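You operate a simulated robot arm through the tools that you are given. There is no shell and no other tool.

You run a simulated robot arm. Do the job below in one go: nothing can be reset, and whatever is moved stays where it is left.

## Task
Put things in order on the care worktop. At the end: the green slug blank stands where the white lacquer dauber stood; the hole gauge stands on top of the blue insole; the white lacquer dauber stands where the hole gauge stood; the green roller from the care worktop stands where the green slug blank stood; whatever was shut is shut again. Leave all else as you found it, and nothing knocked over.

Only the result counts: the job must be done as asked and must still hold three seconds after the hand-in. Knocking over, shifting, dropping, spilling or breaking anything else fails it.

## Robot
A 7-joint arm with a two-finger parallel gripper, fixed in place. Base frame: the origin is at the foot of the arm, x ahead of it, y to its left, z up; the work surface is at about z = 0. Units: m, rad, N and s.
With the tool pointing down near the work surface it reaches from about 0.22 to 0.58 m from the base axis. Its first joint turns from -1.152 to 1.152 rad. Payload 2.5 kg.
Tool frame: the origin (TCP) lies between the finger pads and is the grasp point; the fingertips stand 0.023 m ahead of it; z points along the fingers, y is the line along which they close. Largest opening 0.094 m; finger width 0.038, thickness 0.01; the body of the gripper, 0.054 by 0.096 m, starts 0.039 m behind the TCP.
Orientation is that of the tool frame in the base frame, as [roll, pitch, yaw] about the fixed x, y, z axes, in that order (R = Rz(yaw) Ry(pitch) Rx(roll)). With the fingers straight down and closing along the base's y, the tool's x points along the base's -x, its y along +y and its z along -z.

## Interface
- The arm moves only by the tool drive_tool. Its argument "commands" is a list of rows, each a list of 6 numbers: the shift along the base's x, y, z in m, then the turn, a rotation vector about the base's x, y, z in degrees. In form: [[x, y, z, ax, ay, az], ...]. A call has 1 to 20 rows; each row shifts and turns the commanded pose from where the row before left it. "fingers" is the gripper command, from -1 (shut) to 1 (fully open), values between in proportion, set as the call begins (left out, the last holds). Each row takes 0.2 s and may step no farther than 0.05 m and 0.15 rad from the row before; otherwise, or with a gripper value out of range, the whole call is refused. A pose out of reach is approached as far as the arm can. The call stops where the force on the tool passes 40 N (or 10 N more than at its start, if that is more) or the arm is blocked; 0.2 s more then pass. The fingers move at their own pace (about 0.108 m/s each) and stop on an object; they squeeze with about 37 N. The grip force told is the motor's: it shows also when the fingers shut on nothing. Time passes only in rows, and 0.2 s behind the last, so rows that do not move let the fingers close. It gives the time, the measured TCP pose, the force on the tool (base axes), the opening and the grip force at its end, in the units of the frame above (readings bear some noise), with the torque about the TCP (base axes, N m) and any sound that the robot's microphone picked up, and new pictures: "show" is both (left out), scene, wrist or none.
- Cameras (640 x 400 px; columns grow to the right, rows downward): "scene" is fixed at [0.1257, -0.4078, 0.5491]; the picture's right is [0.79, -0.61, 0.00], its down [-0.32, -0.42, -0.85] and it looks along [0.52, 0.67, -0.53] (base axes); focal length 317 px, centre (320, 200). "wrist" rides on the gripper at [0.086, 0.016, -0.074] in the tool frame; the picture's right is [-0.18, 0.98, 0.00], its down [-0.58, -0.11, -0.81] and it looks along [-0.79, -0.15, 0.59] (tool axes); focal length 243 px, centre (320, 200). There is no depth. A picture from a camera that has moved, and an enlarged one, comes with that camera's place and axes in the base frame and with its lens.
- inspect(camera, box): a new picture of the part [left, top, right, bottom] of that camera's present view, enlarged. It takes no simulated time.
- close_job(): hands the job in; it is judged then, once.

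Places have to be worked out from the pictures, the camera data and where the tool is seen. Open the gripper and draw the arm clear of the work before you hand the job in, unless the task says otherwise.

The tools are called after "Call:" as a command line: name --pt "numbers of a row" for each row, then --argument value for the rest, lists and objects as JSON in quotes. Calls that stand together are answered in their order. drive_tool: Moves the arm, as the interface text tells. Its arguments: {"type":"object","properties":{"commands":{"type":"array","items":{"type":"array","items":{"type":"number"}}},"fingers":{"type":"number"},"show":{"type":"string","enum":["both","scene","wrist","none"]}},"required":["commands"]} The other tools are called the same way: inspect (camera, box) takes an enlarged picture of a part of a camera's view; close_job () hands the job in.

At the start:

```text
t: 0.0
tcp_pos: [0.396, -0.0482, 0.3363]
tcp_rot: [3.141, 0.0, -3.141]
contact_force: [-0.7, 0.6, 0.5]
torque: [-0.01, 0.05, -0.01]
finger_gap: 0.0939
grip_force: 0.1
```

scene: 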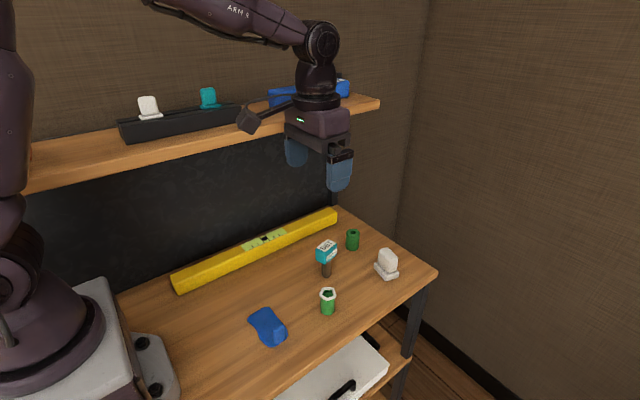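
wrist: 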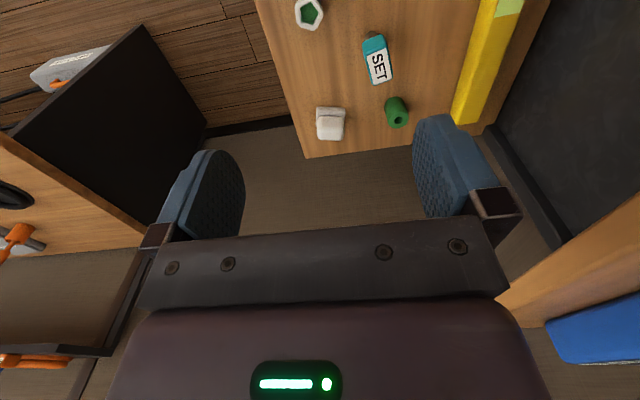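

The scene shows several small objects on the worktop: a blue piece, a green piece with a white top, a teal/white gauge labelled SET, a green roller and a white dauber. I'll enlarge the views to identify each one.

Call:
inspect --camera "scene" --box '[230, 210, 430, 360]'

Call:
inspect --camera "scene" --box '[100, 60, 400, 220]'

Call:
inspect --camera "scene" --box '[220, 300, 460, 400]'

Call:
inspect --camera "wrist" --box '[260, 0, 560, 180]'

```text
2.67 times, centred on (330, 285) of scene
camera zoom: at [0.1257, -0.4078, 0.5491], right [0.79, -0.61, 0.0], down [-0.32, -0.42, -0.85], along [0.52, 0.67, -0.53], focal length 845 px, centre (293, -27)
```

zoom: 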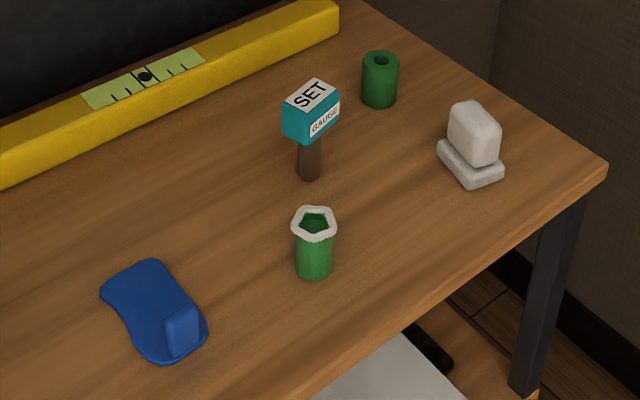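

```text
2.13 times, centred on (250, 140) of scene
camera zoom: at [0.1257, -0.4078, 0.5491], right [0.79, -0.61, 0.0], down [-0.32, -0.42, -0.85], along [0.52, 0.67, -0.53], focal length 676 px, centre (469, 328)
```

zoom: 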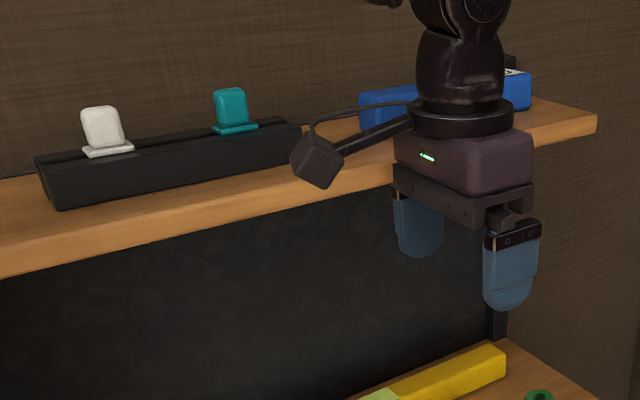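

```text
2.67 times, centred on (340, 350) of scene
camera zoom: at [0.1257, -0.4078, 0.5491], right [0.79, -0.61, 0.0], down [-0.32, -0.42, -0.85], along [0.52, 0.67, -0.53], focal length 845 px, centre (267, -200)
```

zoom: 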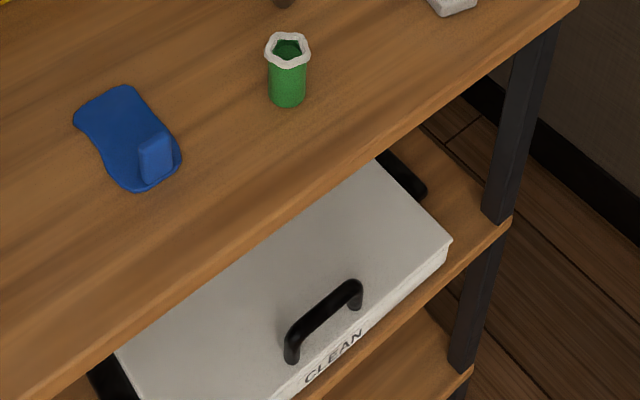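

```text
2.13 times, centred on (410, 90) of wrist
camera zoom: at [0.3085, -0.033, 0.4119], right [0.18, 0.98, 0.0], down [0.58, -0.11, 0.81], along [0.79, -0.15, -0.59], focal length 518 px, centre (128, 435)
```

zoom: 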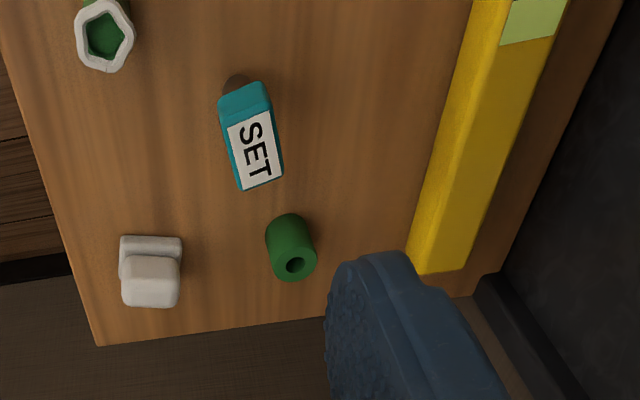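

I need to identify everything before touching anything, so I'll enlarge the other parts of the wrist view and the far end of the upper shelf.

Call:
inspect --camera "wrist" --box '[0, 0, 260, 180]'

Call:
inspect --camera "wrist" --box '[0, 150, 160, 400]'

Call:
inspect --camera "wrist" --box '[480, 160, 640, 400]'

Call:
inspect --camera "scene" --box '[300, 270, 360, 330]'

Call:
inspect --camera "scene" --box '[330, 220, 410, 290]'

```text
2.22 times, centred on (130, 90) of wrist
camera zoom: at [0.3085, -0.033, 0.4119], right [0.18, 0.98, 0.0], down [0.58, -0.11, 0.81], along [0.79, -0.15, -0.59], focal length 539 px, centre (742, 444)
```

zoom: 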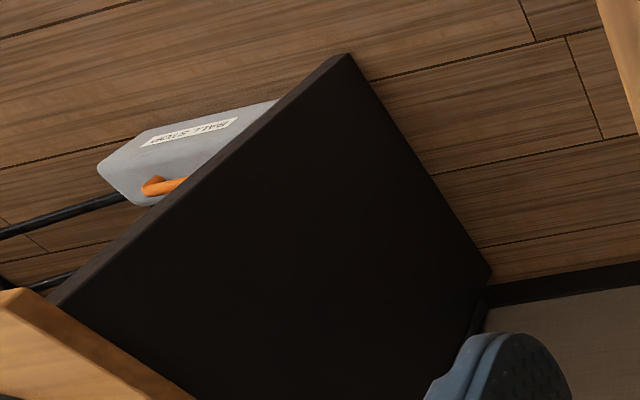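

```text
1.60 times, centred on (80, 275) of wrist
camera zoom: at [0.3085, -0.033, 0.4119], right [0.18, 0.98, 0.0], down [0.58, -0.11, 0.81], along [0.79, -0.15, -0.59], focal length 388 px, centre (704, 80)
```

zoom: 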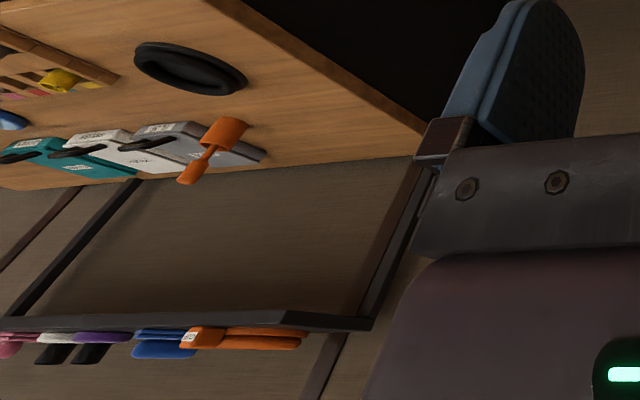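

```text
1.67 times, centred on (560, 280) of wrist
camera zoom: at [0.3085, -0.033, 0.4119], right [0.18, 0.98, 0.0], down [0.58, -0.11, 0.81], along [0.79, -0.15, -0.59], focal length 404 px, centre (-80, 67)
```

zoom: 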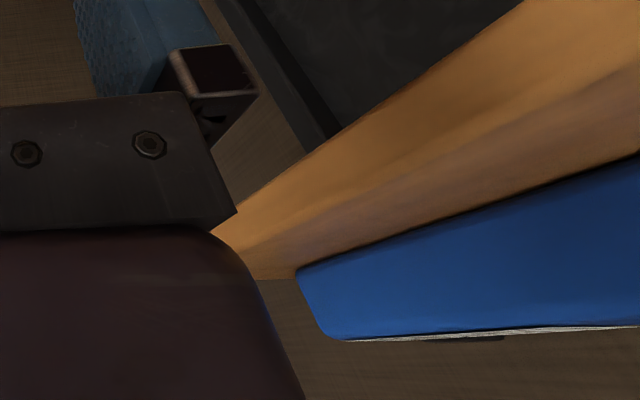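

```text
6.67 times, centred on (330, 300) of scene
camera zoom: at [0.1257, -0.4078, 0.5491], right [0.79, -0.61, 0.0], down [-0.32, -0.42, -0.85], along [0.52, 0.67, -0.53], focal length 2112 px, centre (253, -467)
```

zoom: 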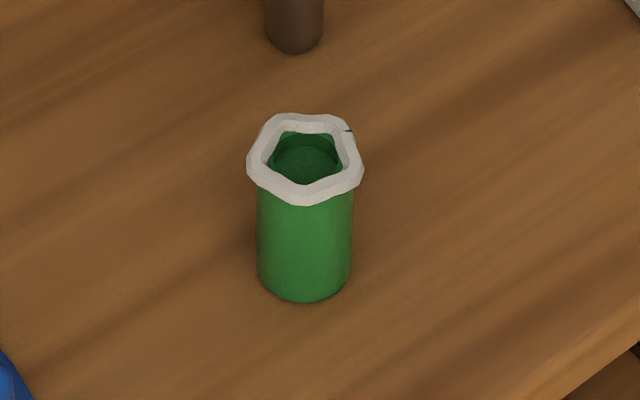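

```text
5.71 times, centred on (370, 255) of scene
camera zoom: at [0.1257, -0.4078, 0.5491], right [0.79, -0.61, 0.0], down [-0.32, -0.42, -0.85], along [0.52, 0.67, -0.53], focal length 1810 px, centre (34, -114)
```

zoom: 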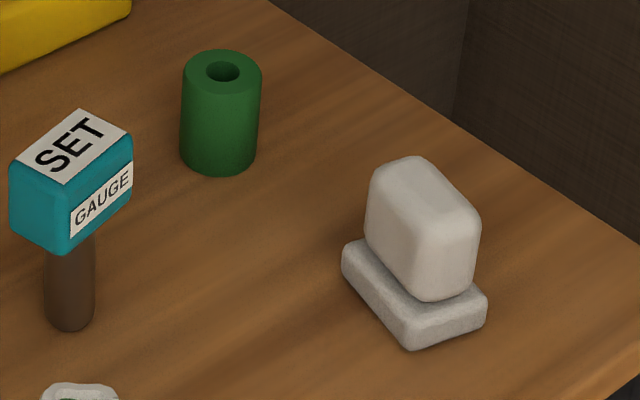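

All five candidate objects are on the worktop, but I need closer views to tell the two green pieces apart. I'm moving to about (0.36, -0.07, 0.22), above every object, so the wrist camera can look.

Call:
drive_tool --pt "-0.012 -0.007 -0.04 0 0 0" --pt "-0.012 -0.007 -0.04 0 0 0" --pt "-0.012 -0.008 -0.036 0 0 0" --pt "0 0 0 0 0 0" --fingers 1

```text
t: 1.0
tcp_pos: [0.3593, -0.0714, 0.2216]
tcp_rot: [3.141, 0.0, -3.141]
contact_force: [-1.1, 1.2, -0.1]
torque: [0.03, 0.01, -0.01]
finger_gap: 0.0942
grip_force: 0.0
camera wrist: at [0.2724, -0.0561, 0.296], right [0.18, 0.98, 0.0], down [0.58, -0.11, 0.81], along [0.79, -0.15, -0.59], focal length 243 px, centre (320, 200)
```

scene: 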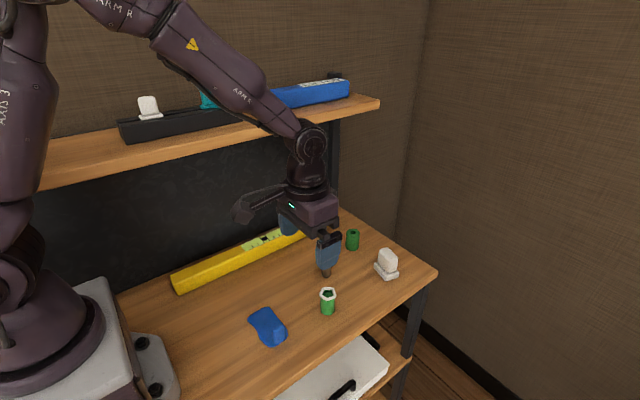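
wrist: 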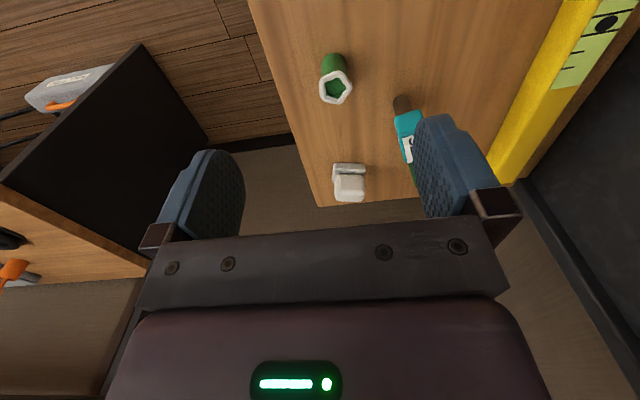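

Call:
inspect --camera "wrist" --box '[290, 30, 390, 120]'

Call:
inspect --camera "scene" --box '[100, 60, 360, 150]'

Call:
inspect --camera "wrist" --box '[300, 130, 420, 220]'

```text
4.44 times, centred on (340, 75) of wrist
camera zoom: at [0.2724, -0.0561, 0.296], right [0.18, 0.98, 0.0], down [0.58, -0.11, 0.81], along [0.79, -0.15, -0.59], focal length 1078 px, centre (231, 756)
```

zoom: 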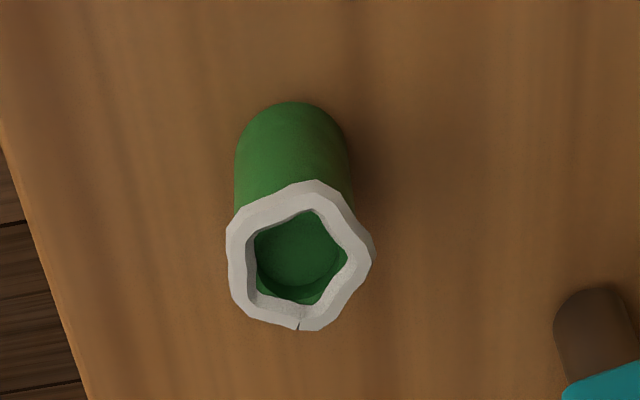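

```text
2.46 times, centred on (230, 105) of scene
camera zoom: at [0.1257, -0.4078, 0.5491], right [0.79, -0.61, 0.0], down [-0.32, -0.42, -0.85], along [0.52, 0.67, -0.53], focal length 780 px, centre (542, 434)
```

zoom: 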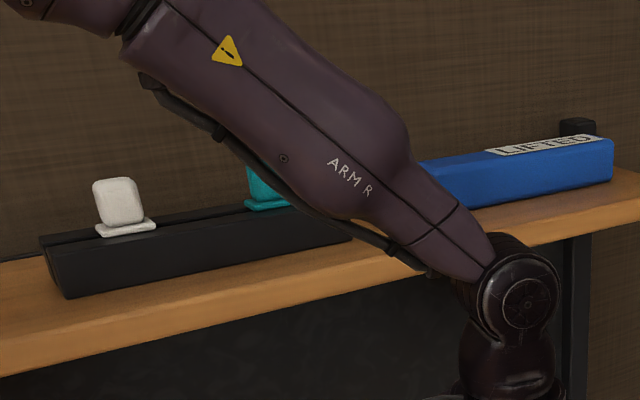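

```text
4.44 times, centred on (360, 175) of wrist
camera zoom: at [0.2724, -0.0561, 0.296], right [0.18, 0.98, 0.0], down [0.58, -0.11, 0.81], along [0.79, -0.15, -0.59], focal length 1078 px, centre (142, 311)
```

zoom: 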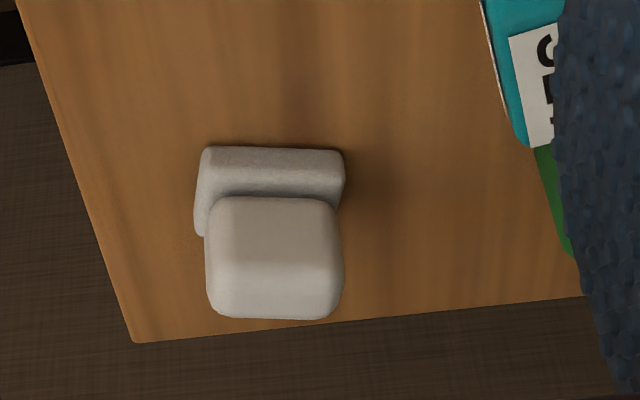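

The light green piece has a ragged white collar and a recess, while the dark green one is a plain cylinder with an axial bore. I'll raise the arm and turn the camera to the right to read the label there and check for other green pieces.

Call:
drive_tool --pt "-0.02 0 0.045 0 0 -8.5" --pt "-0.02 0 0.045 0 0 -8.5" --pt "0 0 0.03 0 0 -8.5" --pt "0 0 0 0 0 -8.5" --pt "0 0 0 0 0 -8.5" --pt "0 0 0 0 0 -8.5" --pt "0 0 0 0 0 -8.5" --pt "0 0 0 0 0 0"

```text
t: 2.8
tcp_pos: [0.3205, -0.0701, 0.3411]
tcp_rot: [-3.139, -0.001, 2.102]
contact_force: [0.2, 0.3, -0.8]
torque: [0.0, 0.01, 0.0]
finger_gap: 0.0938
grip_force: 0.1
camera wrist: at [0.2897, 0.0117, 0.4161], right [0.94, 0.34, 0.0], down [0.2, -0.56, 0.81], along [0.27, -0.76, -0.59], focal length 243 px, centre (320, 200)
```

scene: 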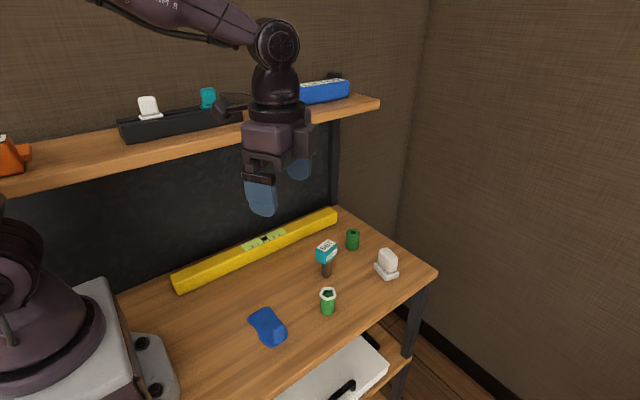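
wrist: 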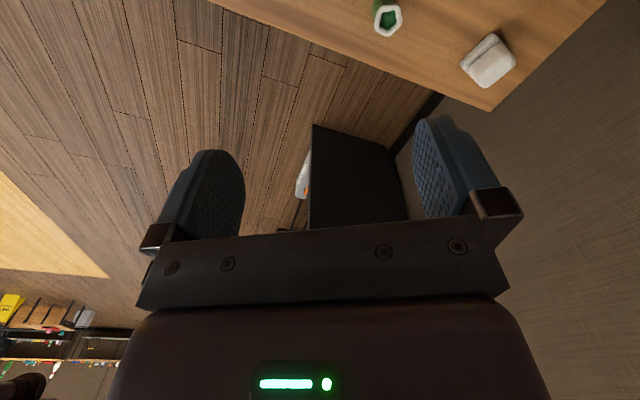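

Other benches are visible far off to the right. I'll enlarge that area and the orange item on the upper-left shelf.

Call:
inspect --camera "wrist" --box '[0, 280, 140, 400]'

Call:
inspect --camera "scene" --box '[0, 80, 220, 200]'

Call:
inspect --camera "scene" --box '[280, 60, 400, 130]'

Call:
inspect --camera "scene" --box '[230, 290, 310, 360]'

```text
3.33 times, centred on (70, 340) of wrist
camera zoom: at [0.2897, 0.0117, 0.4161], right [0.94, 0.34, 0.0], down [0.2, -0.56, 0.81], along [0.27, -0.76, -0.59], focal length 809 px, centre (1153, -267)
```

zoom: 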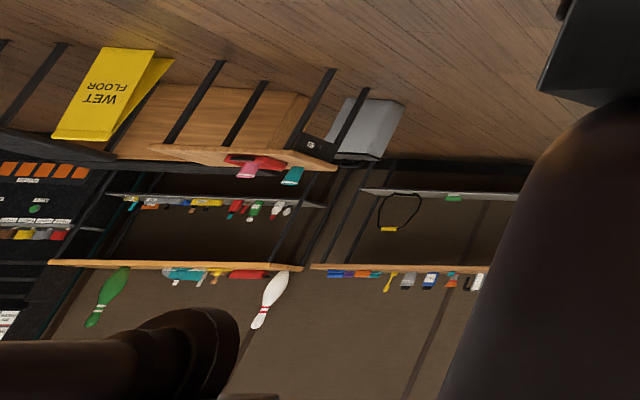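

```text
2.91 times, centred on (110, 140) of scene
camera zoom: at [0.1257, -0.4078, 0.5491], right [0.79, -0.61, 0.0], down [-0.32, -0.42, -0.85], along [0.52, 0.67, -0.53], focal length 922 px, centre (931, 374)
```

zoom: 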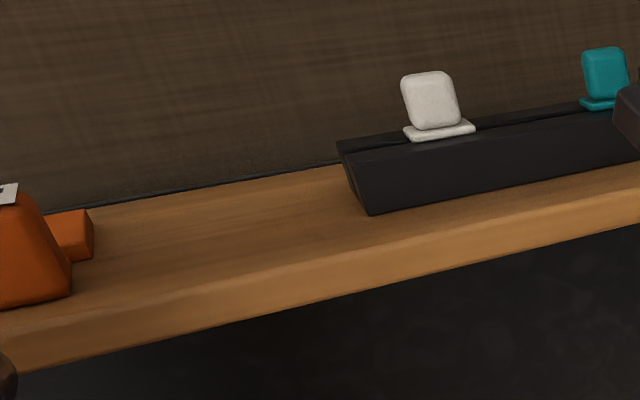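

```text
5.33 times, centred on (340, 95) of scene
camera zoom: at [0.1257, -0.4078, 0.5491], right [0.79, -0.61, 0.0], down [-0.32, -0.42, -0.85], along [0.52, 0.67, -0.53], focal length 1690 px, centre (213, 760)
```

zoom: 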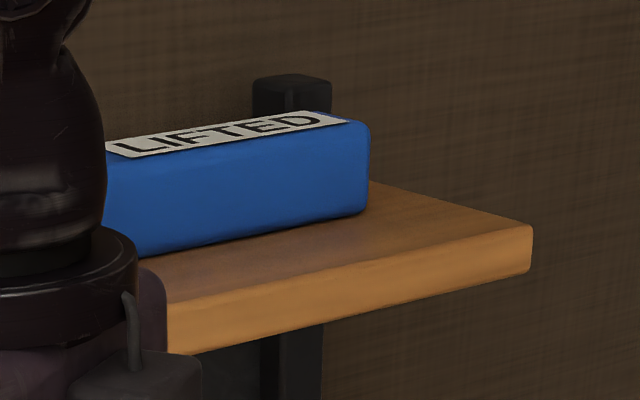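

```text
5.71 times, centred on (270, 325) of scene
camera zoom: at [0.1257, -0.4078, 0.5491], right [0.79, -0.61, 0.0], down [-0.32, -0.42, -0.85], along [0.52, 0.67, -0.53], focal length 1810 px, centre (606, -514)
```

zoom: 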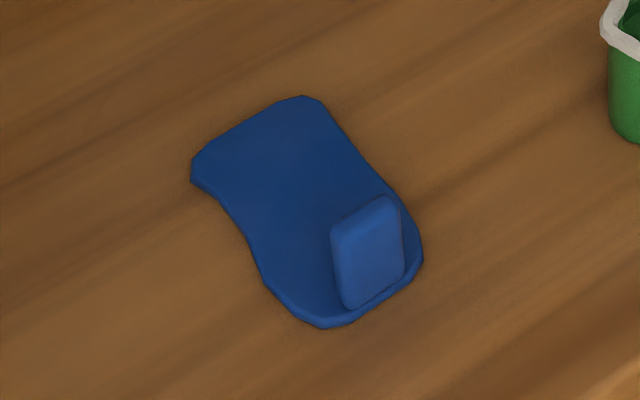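

This is a bowling pro shop, so the far-off racks are unrelated, and all the named pieces are on this worktop. I'll turn the camera back and get closer views of both green pieces and the gauge.

Call:
drive_tool --pt "0 0 0 0 0 8.5" --pt "0 0 0 0 0 8.5" --pt "0 0 0 0 0 8.5" --pt "0 0 0 0 0 8.5" --pt "0 0 -0.04 0 0 8.5" --pt "0 0 -0.04 0 0 8.5" --pt "0.02 0 -0.04 0 0 8.5" --pt "0.02 0 -0.03 0 0 0" --pt "0 0 -0.02 0 0 0" --pt "0 0 0 0 0 0"

```text
t: 5.0
tcp_pos: [0.3602, -0.0693, 0.1686]
tcp_rot: [-3.141, 0.0, 3.141]
contact_force: [0.1, 0.7, -0.6]
torque: [-0.01, 0.03, -0.01]
finger_gap: 0.0941
grip_force: 0.0
camera wrist: at [0.2727, -0.0549, 0.2451], right [0.18, 0.98, 0.0], down [0.58, -0.11, 0.81], along [0.79, -0.15, -0.59], focal length 243 px, centre (320, 200)
```

scene: 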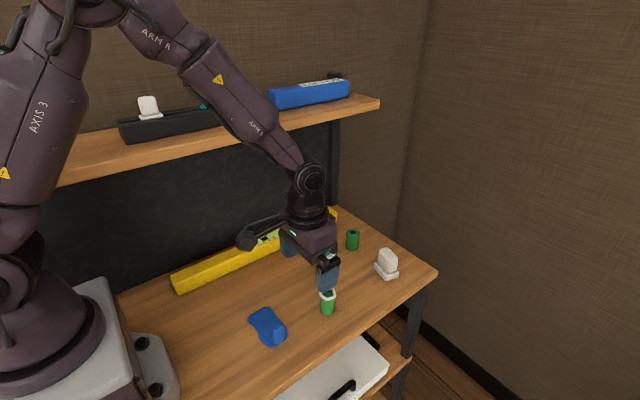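
wrist: 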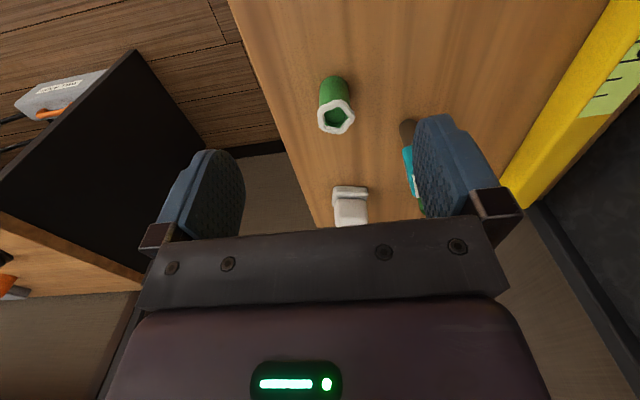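

Call:
inspect --camera "wrist" --box '[300, 65, 380, 145]'

Call:
inspect --camera "wrist" --box '[0, 60, 120, 130]'

Call:
inspect --camera "scene" --box '[330, 215, 410, 295]'

```text
5.00 times, centred on (340, 105) of wrist
camera zoom: at [0.2727, -0.0549, 0.2451], right [0.18, 0.98, 0.0], down [0.58, -0.11, 0.81], along [0.79, -0.15, -0.59], focal length 1213 px, centre (220, 675)
```

zoom: 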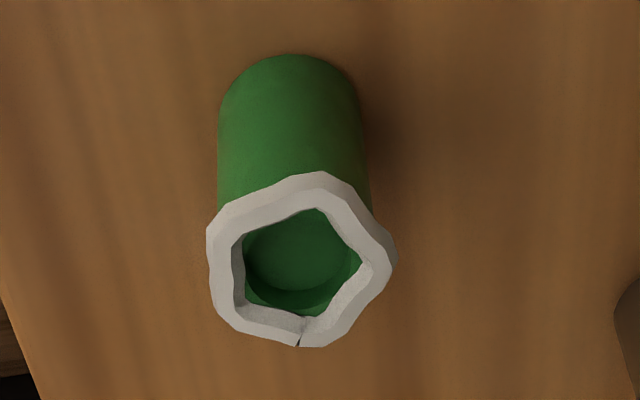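

```text
5.33 times, centred on (60, 95) of wrist
camera zoom: at [0.2727, -0.0549, 0.2451], right [0.18, 0.98, 0.0], down [0.58, -0.11, 0.81], along [0.79, -0.15, -0.59], focal length 1294 px, centre (1707, 760)
```

zoom: 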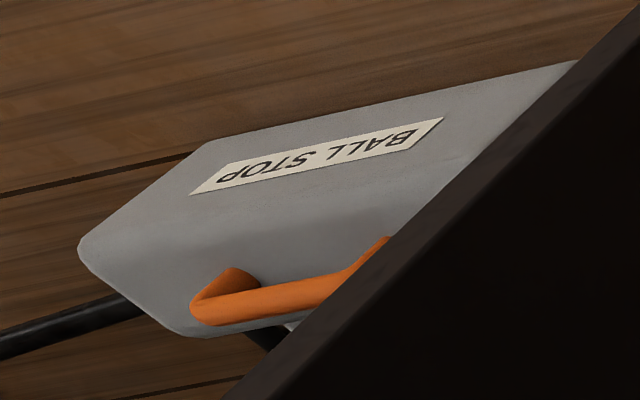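

```text
5.00 times, centred on (370, 255) of scene
camera zoom: at [0.1257, -0.4078, 0.5491], right [0.79, -0.61, 0.0], down [-0.32, -0.42, -0.85], along [0.52, 0.67, -0.53], focal length 1584 px, centre (70, -75)
```

zoom: 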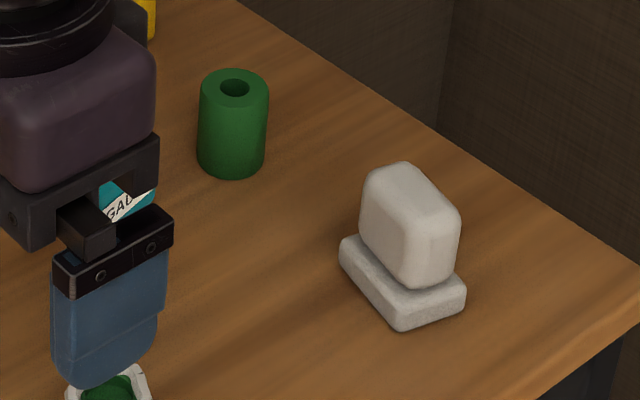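

The light green piece is a solid cylinder with a rough white bead, which fits a slug blank, and the dark one has an axle bore, which fits a roller. The task says "roller from the care worktop", so I'll check the upper shelf for similar pieces by raising the arm and turning the camera left.

Call:
drive_tool --pt "-0.02 0 0.045 0 0 0" --pt "-0.02 0 0.045 0 0 0" --pt "0 0 0.045 0 0 8.5" --pt "0 0 0.045 0 0 8.5" --pt "0 0 0.045 0 0 8.5" --pt "0 0 0.03 0 0 8.5" --pt "0 0 0 0 0 8.5" --pt "0 0 0 0 0 8.5" --pt "0 0 0 0 0 8.5" --pt "0 0 0 0 0 0"

```text
t: 7.2
tcp_pos: [0.3201, -0.0706, 0.4267]
tcp_rot: [-3.14, 0.0, -2.1]
contact_force: [0.1, -0.6, -0.1]
torque: [0.05, 0.03, 0.0]
finger_gap: 0.094
grip_force: 0.1
camera wrist: at [0.2617, -0.138, 0.5008], right [-0.75, 0.66, 0.0], down [0.39, 0.45, 0.81], along [0.53, 0.61, -0.59], focal length 243 px, centre (320, 200)
```

scene: 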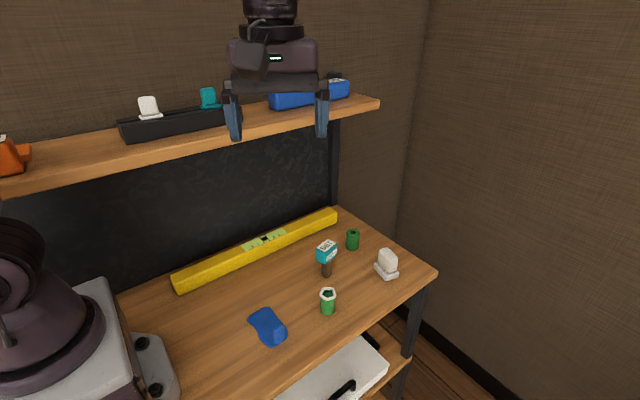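
wrist: 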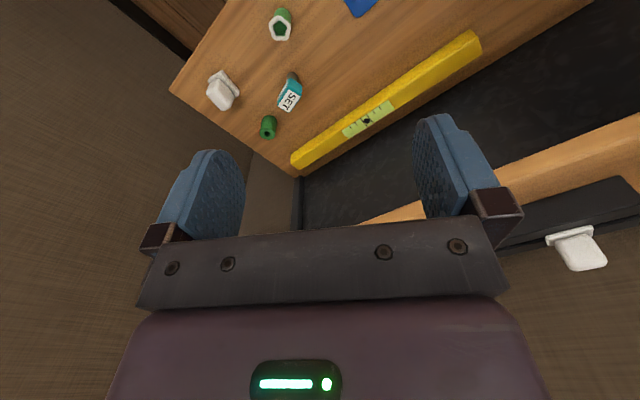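

This overview shows all five pieces and only the rack on the shelf. I'll enlarge it to measure positions.

Call:
inspect --camera "wrist" --box '[180, 0, 400, 150]'

Call:
inspect --camera "wrist" --box '[480, 100, 640, 300]'

Call:
inspect --camera "scene" --box '[120, 80, 230, 150]'

```text
2.67 times, centred on (290, 75) of wrist
camera zoom: at [0.2617, -0.138, 0.5008], right [-0.75, 0.66, 0.0], down [0.39, 0.45, 0.81], along [0.53, 0.61, -0.59], focal length 647 px, centre (400, 533)
```

zoom: 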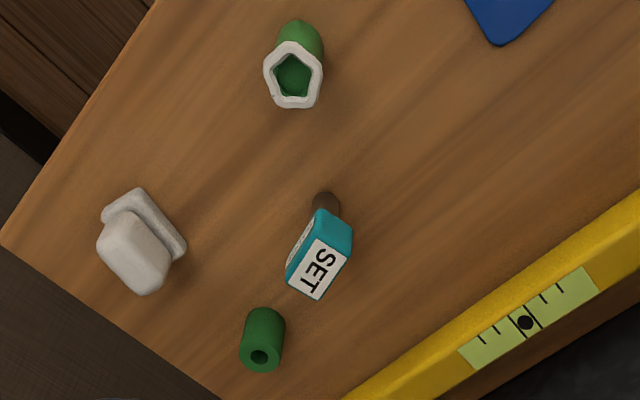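

```text
2.00 times, centred on (560, 200) of wrist
camera zoom: at [0.2617, -0.138, 0.5008], right [-0.75, 0.66, 0.0], down [0.39, 0.45, 0.81], along [0.53, 0.61, -0.59], focal length 485 px, centre (-160, 200)
```

zoom: 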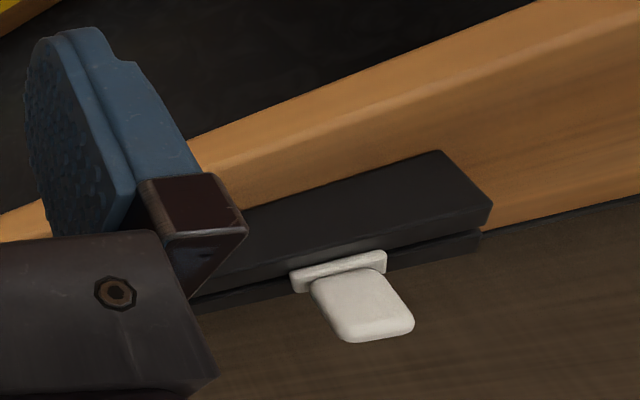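

```text
5.71 times, centred on (175, 115) of scene
camera zoom: at [0.1257, -0.4078, 0.5491], right [0.79, -0.61, 0.0], down [-0.32, -0.42, -0.85], along [0.52, 0.67, -0.53], focal length 1810 px, centre (1149, 686)
```

zoom: 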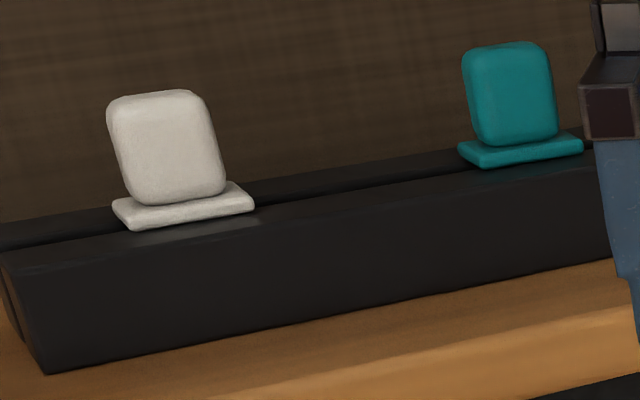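

The views agree on these positions:
- Slug: (0.409, -0.068), height about 0.05.
- Gauge: (0.472, 0.015), height about 0.08, head turned about 13°.
- Roller: (0.590, 0.053).
- Dauber: (0.5885, -0.067), turned about -13°.
- Insole flat area: around (0.291, -0.01).

The gauge goes first, so I'm moving above it with its yaw and a narrower opening.

Call:
drive_tool --pt "0.02 0.011 -0.02 0 0 -8" --pt "0.02 0.011 -0.03 0 0 -8" --pt "0.02 0.011 -0.035 0 0 -8" --pt "0.02 0.011 -0.035 0 0 -8" --pt "0.02 0.011 -0.035 0 0 -8" --pt "0.02 0.011 -0.035 0 0 -6.5" --pt "0.02 0.011 -0.035 0 0 0" --pt "0.013 0.009 -0.03 0 0 0" --pt "0 0 0 0 0 0" --fingers 0.35

```text
t: 9.2
tcp_pos: [0.4724, 0.0154, 0.17]
tcp_rot: [-3.141, 0.0, -2.914]
contact_force: [-0.4, 0.1, 0.0]
torque: [0.0, 0.01, 0.04]
finger_gap: 0.0632
grip_force: 0.0
camera wrist: at [0.3838, 0.011, 0.2453], right [-0.04, 1.0, 0.0], down [0.59, 0.02, 0.81], along [0.81, 0.03, -0.59], focal length 243 px, centre (320, 200)
```

scene: 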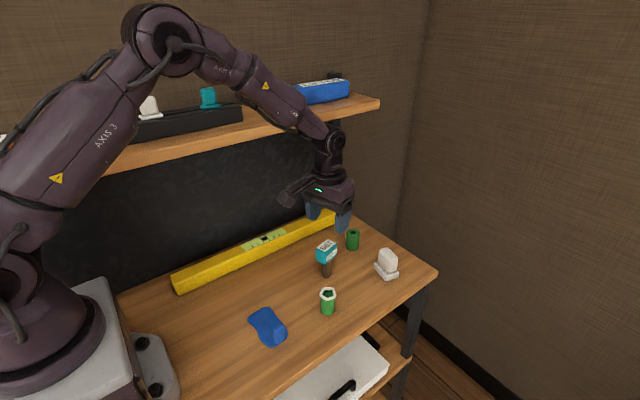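
wrist: 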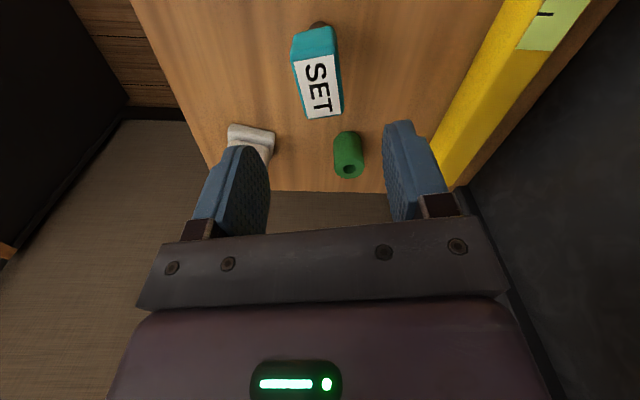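

The tool is above the gauge. I'll enlarge to check alignment and the head's height.

Call:
inspect --camera "wrist" --box '[260, 10, 390, 130]'

Call:
inspect --camera "scene" --box '[290, 190, 380, 290]'

```text
3.33 times, centred on (325, 70) of wrist
camera zoom: at [0.3838, 0.011, 0.2453], right [-0.04, 1.0, 0.0], down [0.59, 0.02, 0.81], along [0.81, 0.03, -0.59], focal length 809 px, centre (303, 633)
```

zoom: 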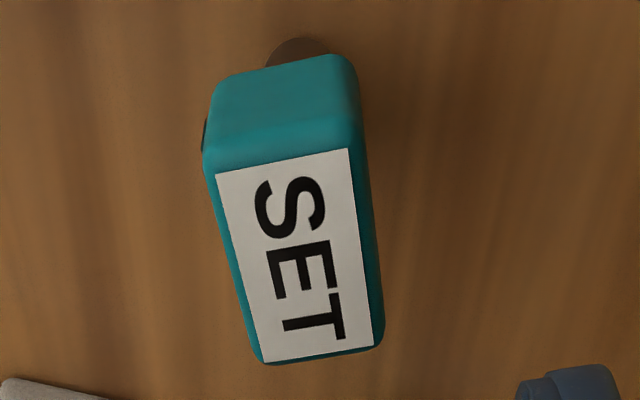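

```text
4.00 times, centred on (335, 240) of scene
camera zoom: at [0.1257, -0.4078, 0.5491], right [0.79, -0.61, 0.0], down [-0.32, -0.42, -0.85], along [0.52, 0.67, -0.53], focal length 1267 px, centre (260, 40)
```

zoom: 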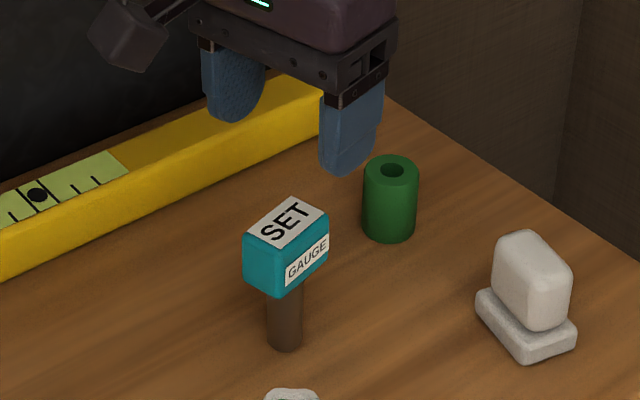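

The gauge head is about 0.03 wide, aligned with the closing axis and centred near (0.473, 0.0145), with its top at about 0.085. I'm lowering to z = 0.068 with the fingers straddling the head.

Call:
drive_tool --pt "0.0005 -0.001 -0.035 0 0 0" --pt "0 0 -0.035 0 0 0" --pt "0 0 -0.02 0 0 0" --pt "0 0 -0.012 0 0 0" --pt "0 0 0 0 0 0"

```text
t: 10.4
tcp_pos: [0.4719, 0.015, 0.0684]
tcp_rot: [-3.141, 0.0, -2.914]
contact_force: [0.8, -0.7, -0.8]
torque: [-0.01, 0.03, -0.02]
finger_gap: 0.0636
grip_force: 0.1
camera wrist: at [0.3839, 0.0103, 0.1434], right [-0.04, 1.0, 0.0], down [0.59, 0.02, 0.81], along [0.81, 0.03, -0.59], focal length 243 px, centre (320, 200)
```

scene: 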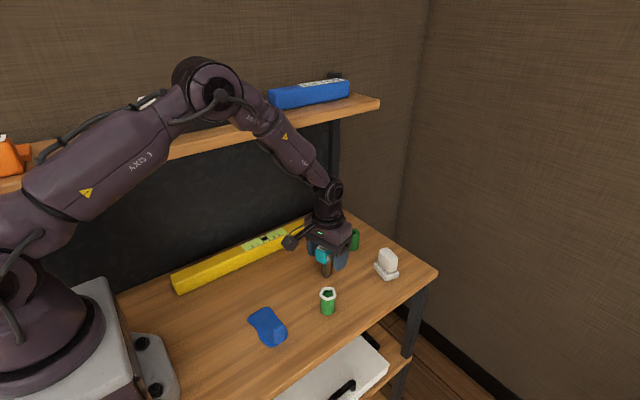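
wrist: 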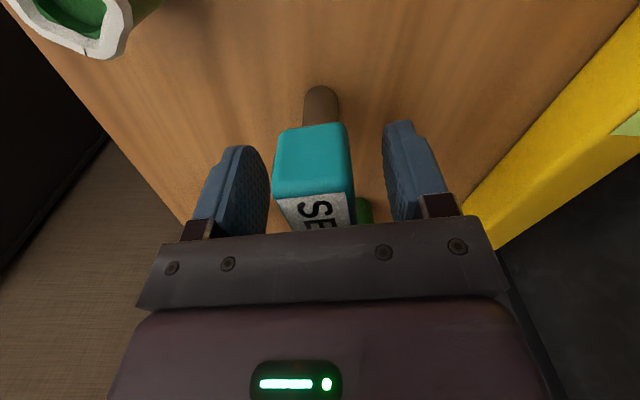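

The head sits centred between the pads, so I'm closing and waiting for a firm grip.

Call:
drive_tool --pt "0 0 0 0 0 0" --pt "0 0 0 0 0 0" --pt "0 0 0 0 0 0" --fingers -1

```text
t: 11.2
tcp_pos: [0.4722, 0.0145, 0.0677]
tcp_rot: [-3.141, 0.0, -2.914]
contact_force: [0.5, 0.4, -0.4]
torque: [0.02, -0.01, -0.05]
finger_gap: 0.03
grip_force: 36.6
camera wrist: at [0.3837, 0.0103, 0.1435], right [-0.04, 1.0, 0.0], down [0.59, 0.02, 0.81], along [0.81, 0.03, -0.59], focal length 243 px, centre (320, 200)
```

scene: 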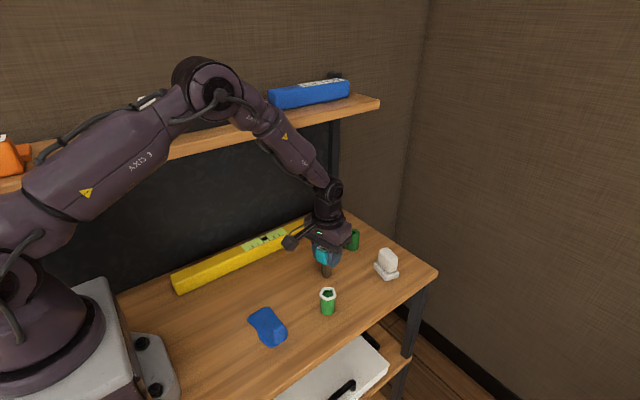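
wrist: 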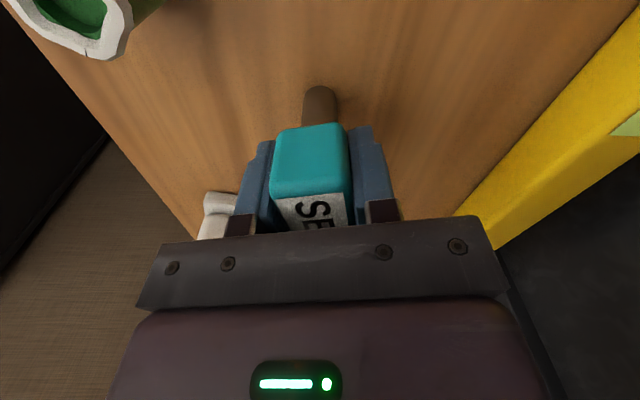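

The gauge is gripped with a 0.030 gap. I'm lifting it straight up.

Call:
drive_tool --pt "0 0 0.01 0 0 0" --pt "0 0 0.02 0 0 0" --pt "0 0 0.03 0 0 0" --pt "0 0 0.04 0 0 0" --pt "0 0 0 0 0 0"

```text
t: 12.4
tcp_pos: [0.472, 0.0141, 0.1684]
tcp_rot: [3.141, -0.001, -2.914]
contact_force: [-0.1, 0.1, -1.2]
torque: [0.0, -0.01, 0.01]
finger_gap: 0.0296
grip_force: 37.3
camera wrist: at [0.3836, 0.0098, 0.2439], right [-0.04, 1.0, 0.0], down [0.59, 0.02, 0.81], along [0.81, 0.03, -0.59], focal length 243 px, centre (320, 200)
```

scene: 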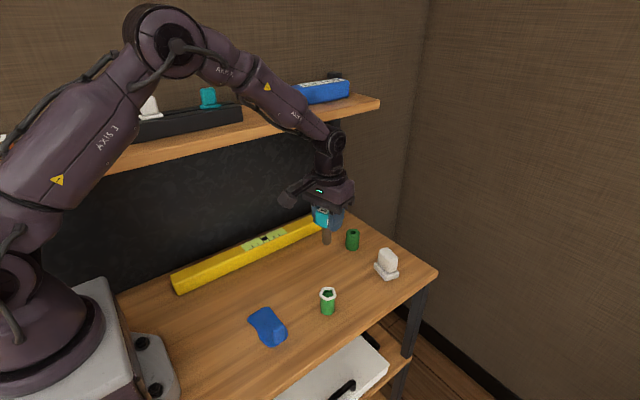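
wrist: 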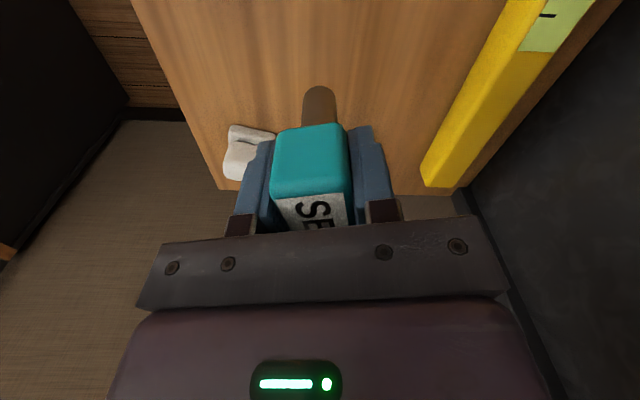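

The gauge is lifted cleanly. I'm carrying it back and up so the wrist camera can view the insole and I can refine the placement spot.

Call:
drive_tool --pt "-0.035 -0.004 0.02 0 0 0" --pt "-0.04 -0.004 0.02 0 0 0" --pt "-0.04 -0.004 0.02 0 0 0" --pt "-0.04 -0.004 0.01 0 0 0" --pt "-0.04 -0.004 0 0 0 0" --pt "-0.017 -0.004 0 0 0 0" --pt "0 0 0 0 0 0"

```text
t: 14.0
tcp_pos: [0.262, -0.0088, 0.2383]
tcp_rot: [-3.141, 0.001, -2.915]
contact_force: [-0.5, -0.3, -1.9]
torque: [0.01, -0.01, -0.01]
finger_gap: 0.0299
grip_force: 37.0
camera wrist: at [0.1731, -0.0135, 0.3137], right [-0.04, 1.0, 0.0], down [0.59, 0.02, 0.81], along [0.81, 0.03, -0.59], focal length 243 px, centre (320, 200)
```

scene: 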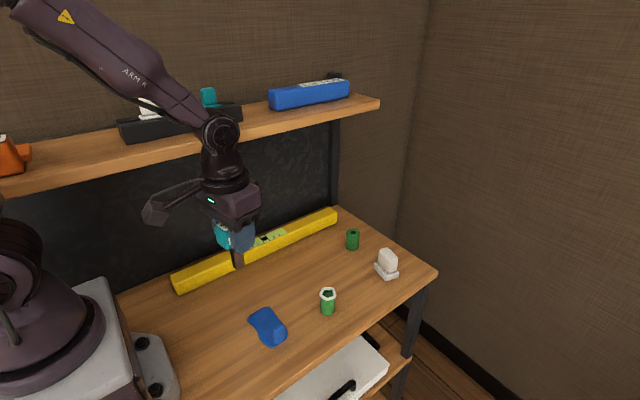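
wrist: 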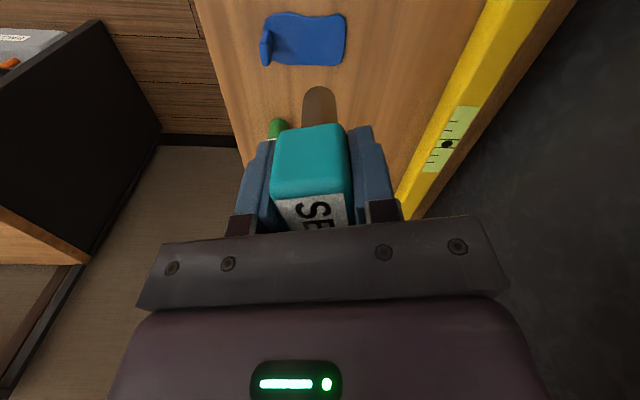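

The insole is clearly visible in the wrist picture, so I'll enlarge it to measure its flat area and the raised block.

Call:
inspect --camera "wrist" --box '[240, 0, 370, 90]'

Call:
inspect --camera "scene" --box '[200, 200, 300, 360]'

```text
4.44 times, centred on (305, 45) of wrist
camera zoom: at [0.1731, -0.0135, 0.3137], right [-0.04, 1.0, 0.0], down [0.59, 0.02, 0.81], along [0.81, 0.03, -0.59], focal length 1078 px, centre (387, 889)
```

zoom: 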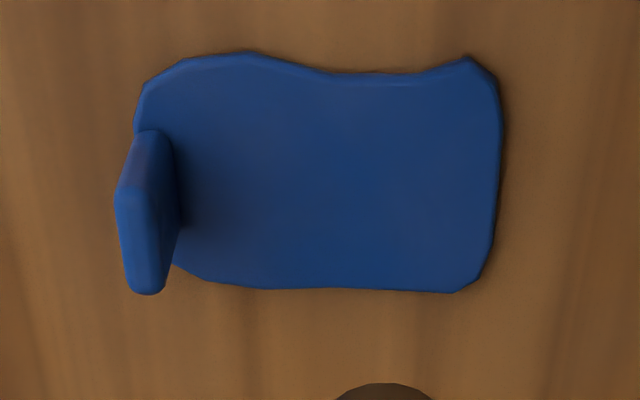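

```text
2.50 times, centred on (250, 280) of scene
camera zoom: at [0.1257, -0.4078, 0.5491], right [0.79, -0.61, 0.0], down [-0.32, -0.42, -0.85], along [0.52, 0.67, -0.53], focal length 792 px, centre (495, 0)
```

zoom: 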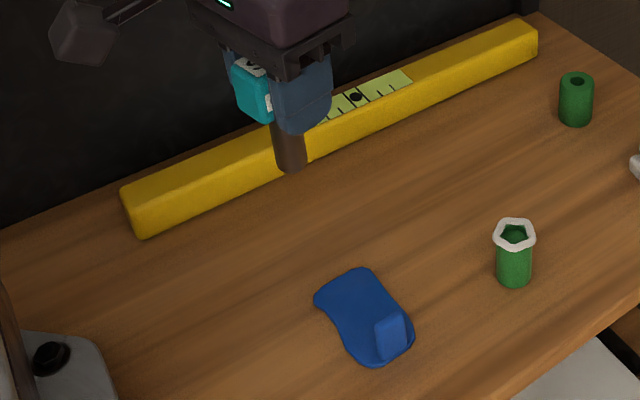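

The insole's flat area spans x 0.265–0.314 and y -0.058 to 0.018, with the upright tab at y ≈ -0.062. I'm lowering the gauge over its centre at about (0.289, -0.016), stopping about 1 cm above contact.

Call:
drive_tool --pt "0.027 -0.007 -0.02 0 0 0" --pt "0 0 -0.035 0 0 0" --pt "0 0 -0.035 0 0 0" --pt "0 0 -0.035 0 0 0" --pt "0 0 -0.02 0 0 0" --pt "0 0 -0.008 0 0 0" --pt "0 0 0 0 0 0"

```text
t: 15.6
tcp_pos: [0.289, -0.0176, 0.0854]
tcp_rot: [3.14, 0.0, -2.913]
contact_force: [-0.8, 0.3, -1.1]
torque: [-0.01, 0.01, 0.0]
finger_gap: 0.0298
grip_force: 36.8
camera wrist: at [0.1997, -0.021, 0.1608], right [-0.04, 1.0, 0.0], down [0.59, 0.02, 0.81], along [0.81, 0.03, -0.59], focal length 243 px, centre (320, 200)
```

scene: 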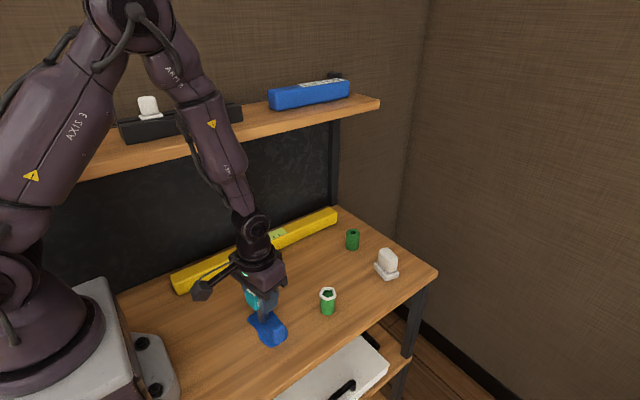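
wrist: 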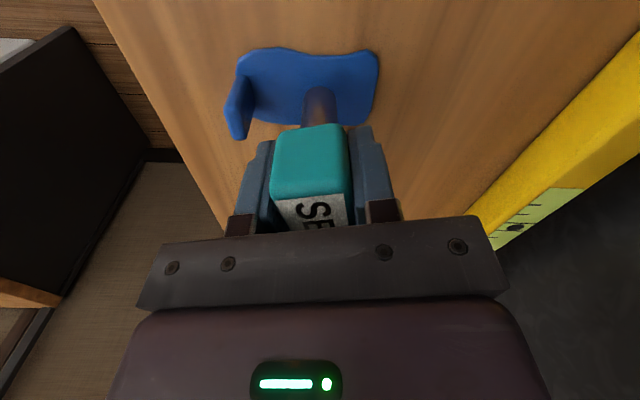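

The stick hangs over the middle of the insole. I'm descending in small steps and watching for contact force.

Call:
drive_tool --pt "0 0 -0.003 0 0 0" --pt "0 0 -0.003 0 0 0" --pt "0 0 0 0 0 0" --show "none"

Call:
inspect --camera "scene" --box '[220, 270, 320, 360]'

Call:
inspect --camera "wrist" --box '[210, 30, 410, 150]'

```text
t: 16.4
tcp_pos: [0.2885, -0.017, 0.0795]
tcp_rot: [-3.142, 0.001, -2.914]
contact_force: [0.4, -0.4, -1.6]
torque: [-0.01, -0.02, 0.02]
finger_gap: 0.0299
grip_force: 37.2
```

```text
4.44 times, centred on (270, 315) of scene
camera zoom: at [0.1257, -0.4078, 0.5491], right [0.79, -0.61, 0.0], down [-0.32, -0.42, -0.85], along [0.52, 0.67, -0.53], focal length 1408 px, centre (542, -311)
```

zoom: 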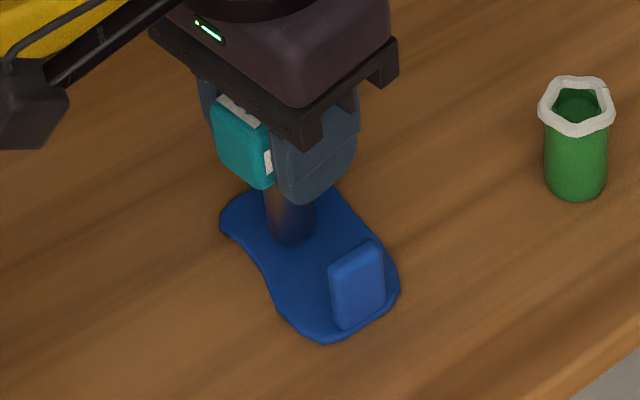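

```text
3.20 times, centred on (310, 90) of wrist
camera zoom: at [0.1996, -0.0212, 0.1551], right [-0.04, 1.0, 0.0], down [0.59, 0.02, 0.81], along [0.81, 0.03, -0.59], focal length 776 px, centre (352, 552)
```

zoom: 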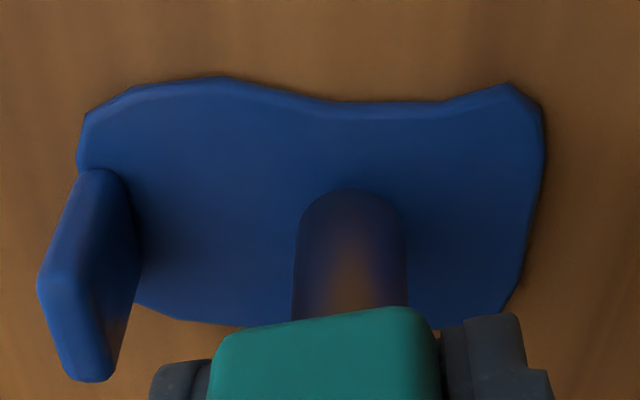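

The stick is well inside the insole outline, a few millimetres above it. I'm continuing down in 1.5 mm steps.

Call:
drive_tool --pt "0 0 -0.0015 0 0 0" --pt "0 0 -0.0015 0 0 0" --pt "0 0 0 0 0 0" --show "none"

```text
t: 17.2
tcp_pos: [0.2883, -0.017, 0.0769]
tcp_rot: [3.141, 0.0, -2.914]
contact_force: [0.5, -0.4, -1.1]
torque: [0.03, 0.0, 0.0]
finger_gap: 0.0298
grip_force: 36.7
```

No contact yet at z = 0.077, so I'm stepping down further.

Call:
drive_tool --pt "0 0 -0.001 0 0 0" --pt "0 0 -0.001 0 0 0" --pt "0 0 0 0 0 0" --show "none"

Call:
inspect --camera "scene" --box '[240, 290, 300, 350]'

```text
t: 18.0
tcp_pos: [0.2886, -0.0165, 0.0731]
tcp_rot: [-3.141, 0.0, -2.915]
contact_force: [-0.3, -0.2, -2.1]
torque: [0.03, -0.01, -0.02]
finger_gap: 0.0294
grip_force: 36.9
```

```text
6.67 times, centred on (270, 320) of scene
camera zoom: at [0.1257, -0.4078, 0.5491], right [0.79, -0.61, 0.0], down [-0.32, -0.42, -0.85], along [0.52, 0.67, -0.53], focal length 2112 px, centre (653, -600)
```

zoom: 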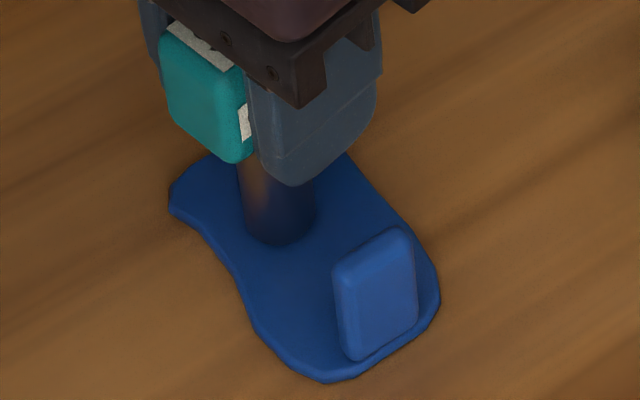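

Still no clear contact force, so I'm taking a few more 1 mm steps.

Call:
drive_tool --pt "0 0 -0.001 0 0 0" --pt "0 0 0 0 0 0" --pt "0 0 0 0 0 0" --show "none"

Call:
drive_tool --pt "0 0 -0.001 0 0 0" --pt "0 0 0 0 0 0" --pt "0 0 0 0 0 0" --show "none"

```text
t: 18.8
tcp_pos: [0.2892, -0.0169, 0.0735]
tcp_rot: [3.141, 0.001, -2.915]
contact_force: [-0.7, 0.3, -1.2]
torque: [0.02, -0.02, -0.01]
finger_gap: 0.0298
grip_force: 37.0
```

```text
t: 19.6
tcp_pos: [0.2889, -0.0168, 0.0729]
tcp_rot: [-3.141, -0.001, -2.914]
contact_force: [-0.2, -0.6, 5.3]
torque: [-0.01, 0.09, 0.01]
finger_gap: 0.0298
grip_force: 37.0
```

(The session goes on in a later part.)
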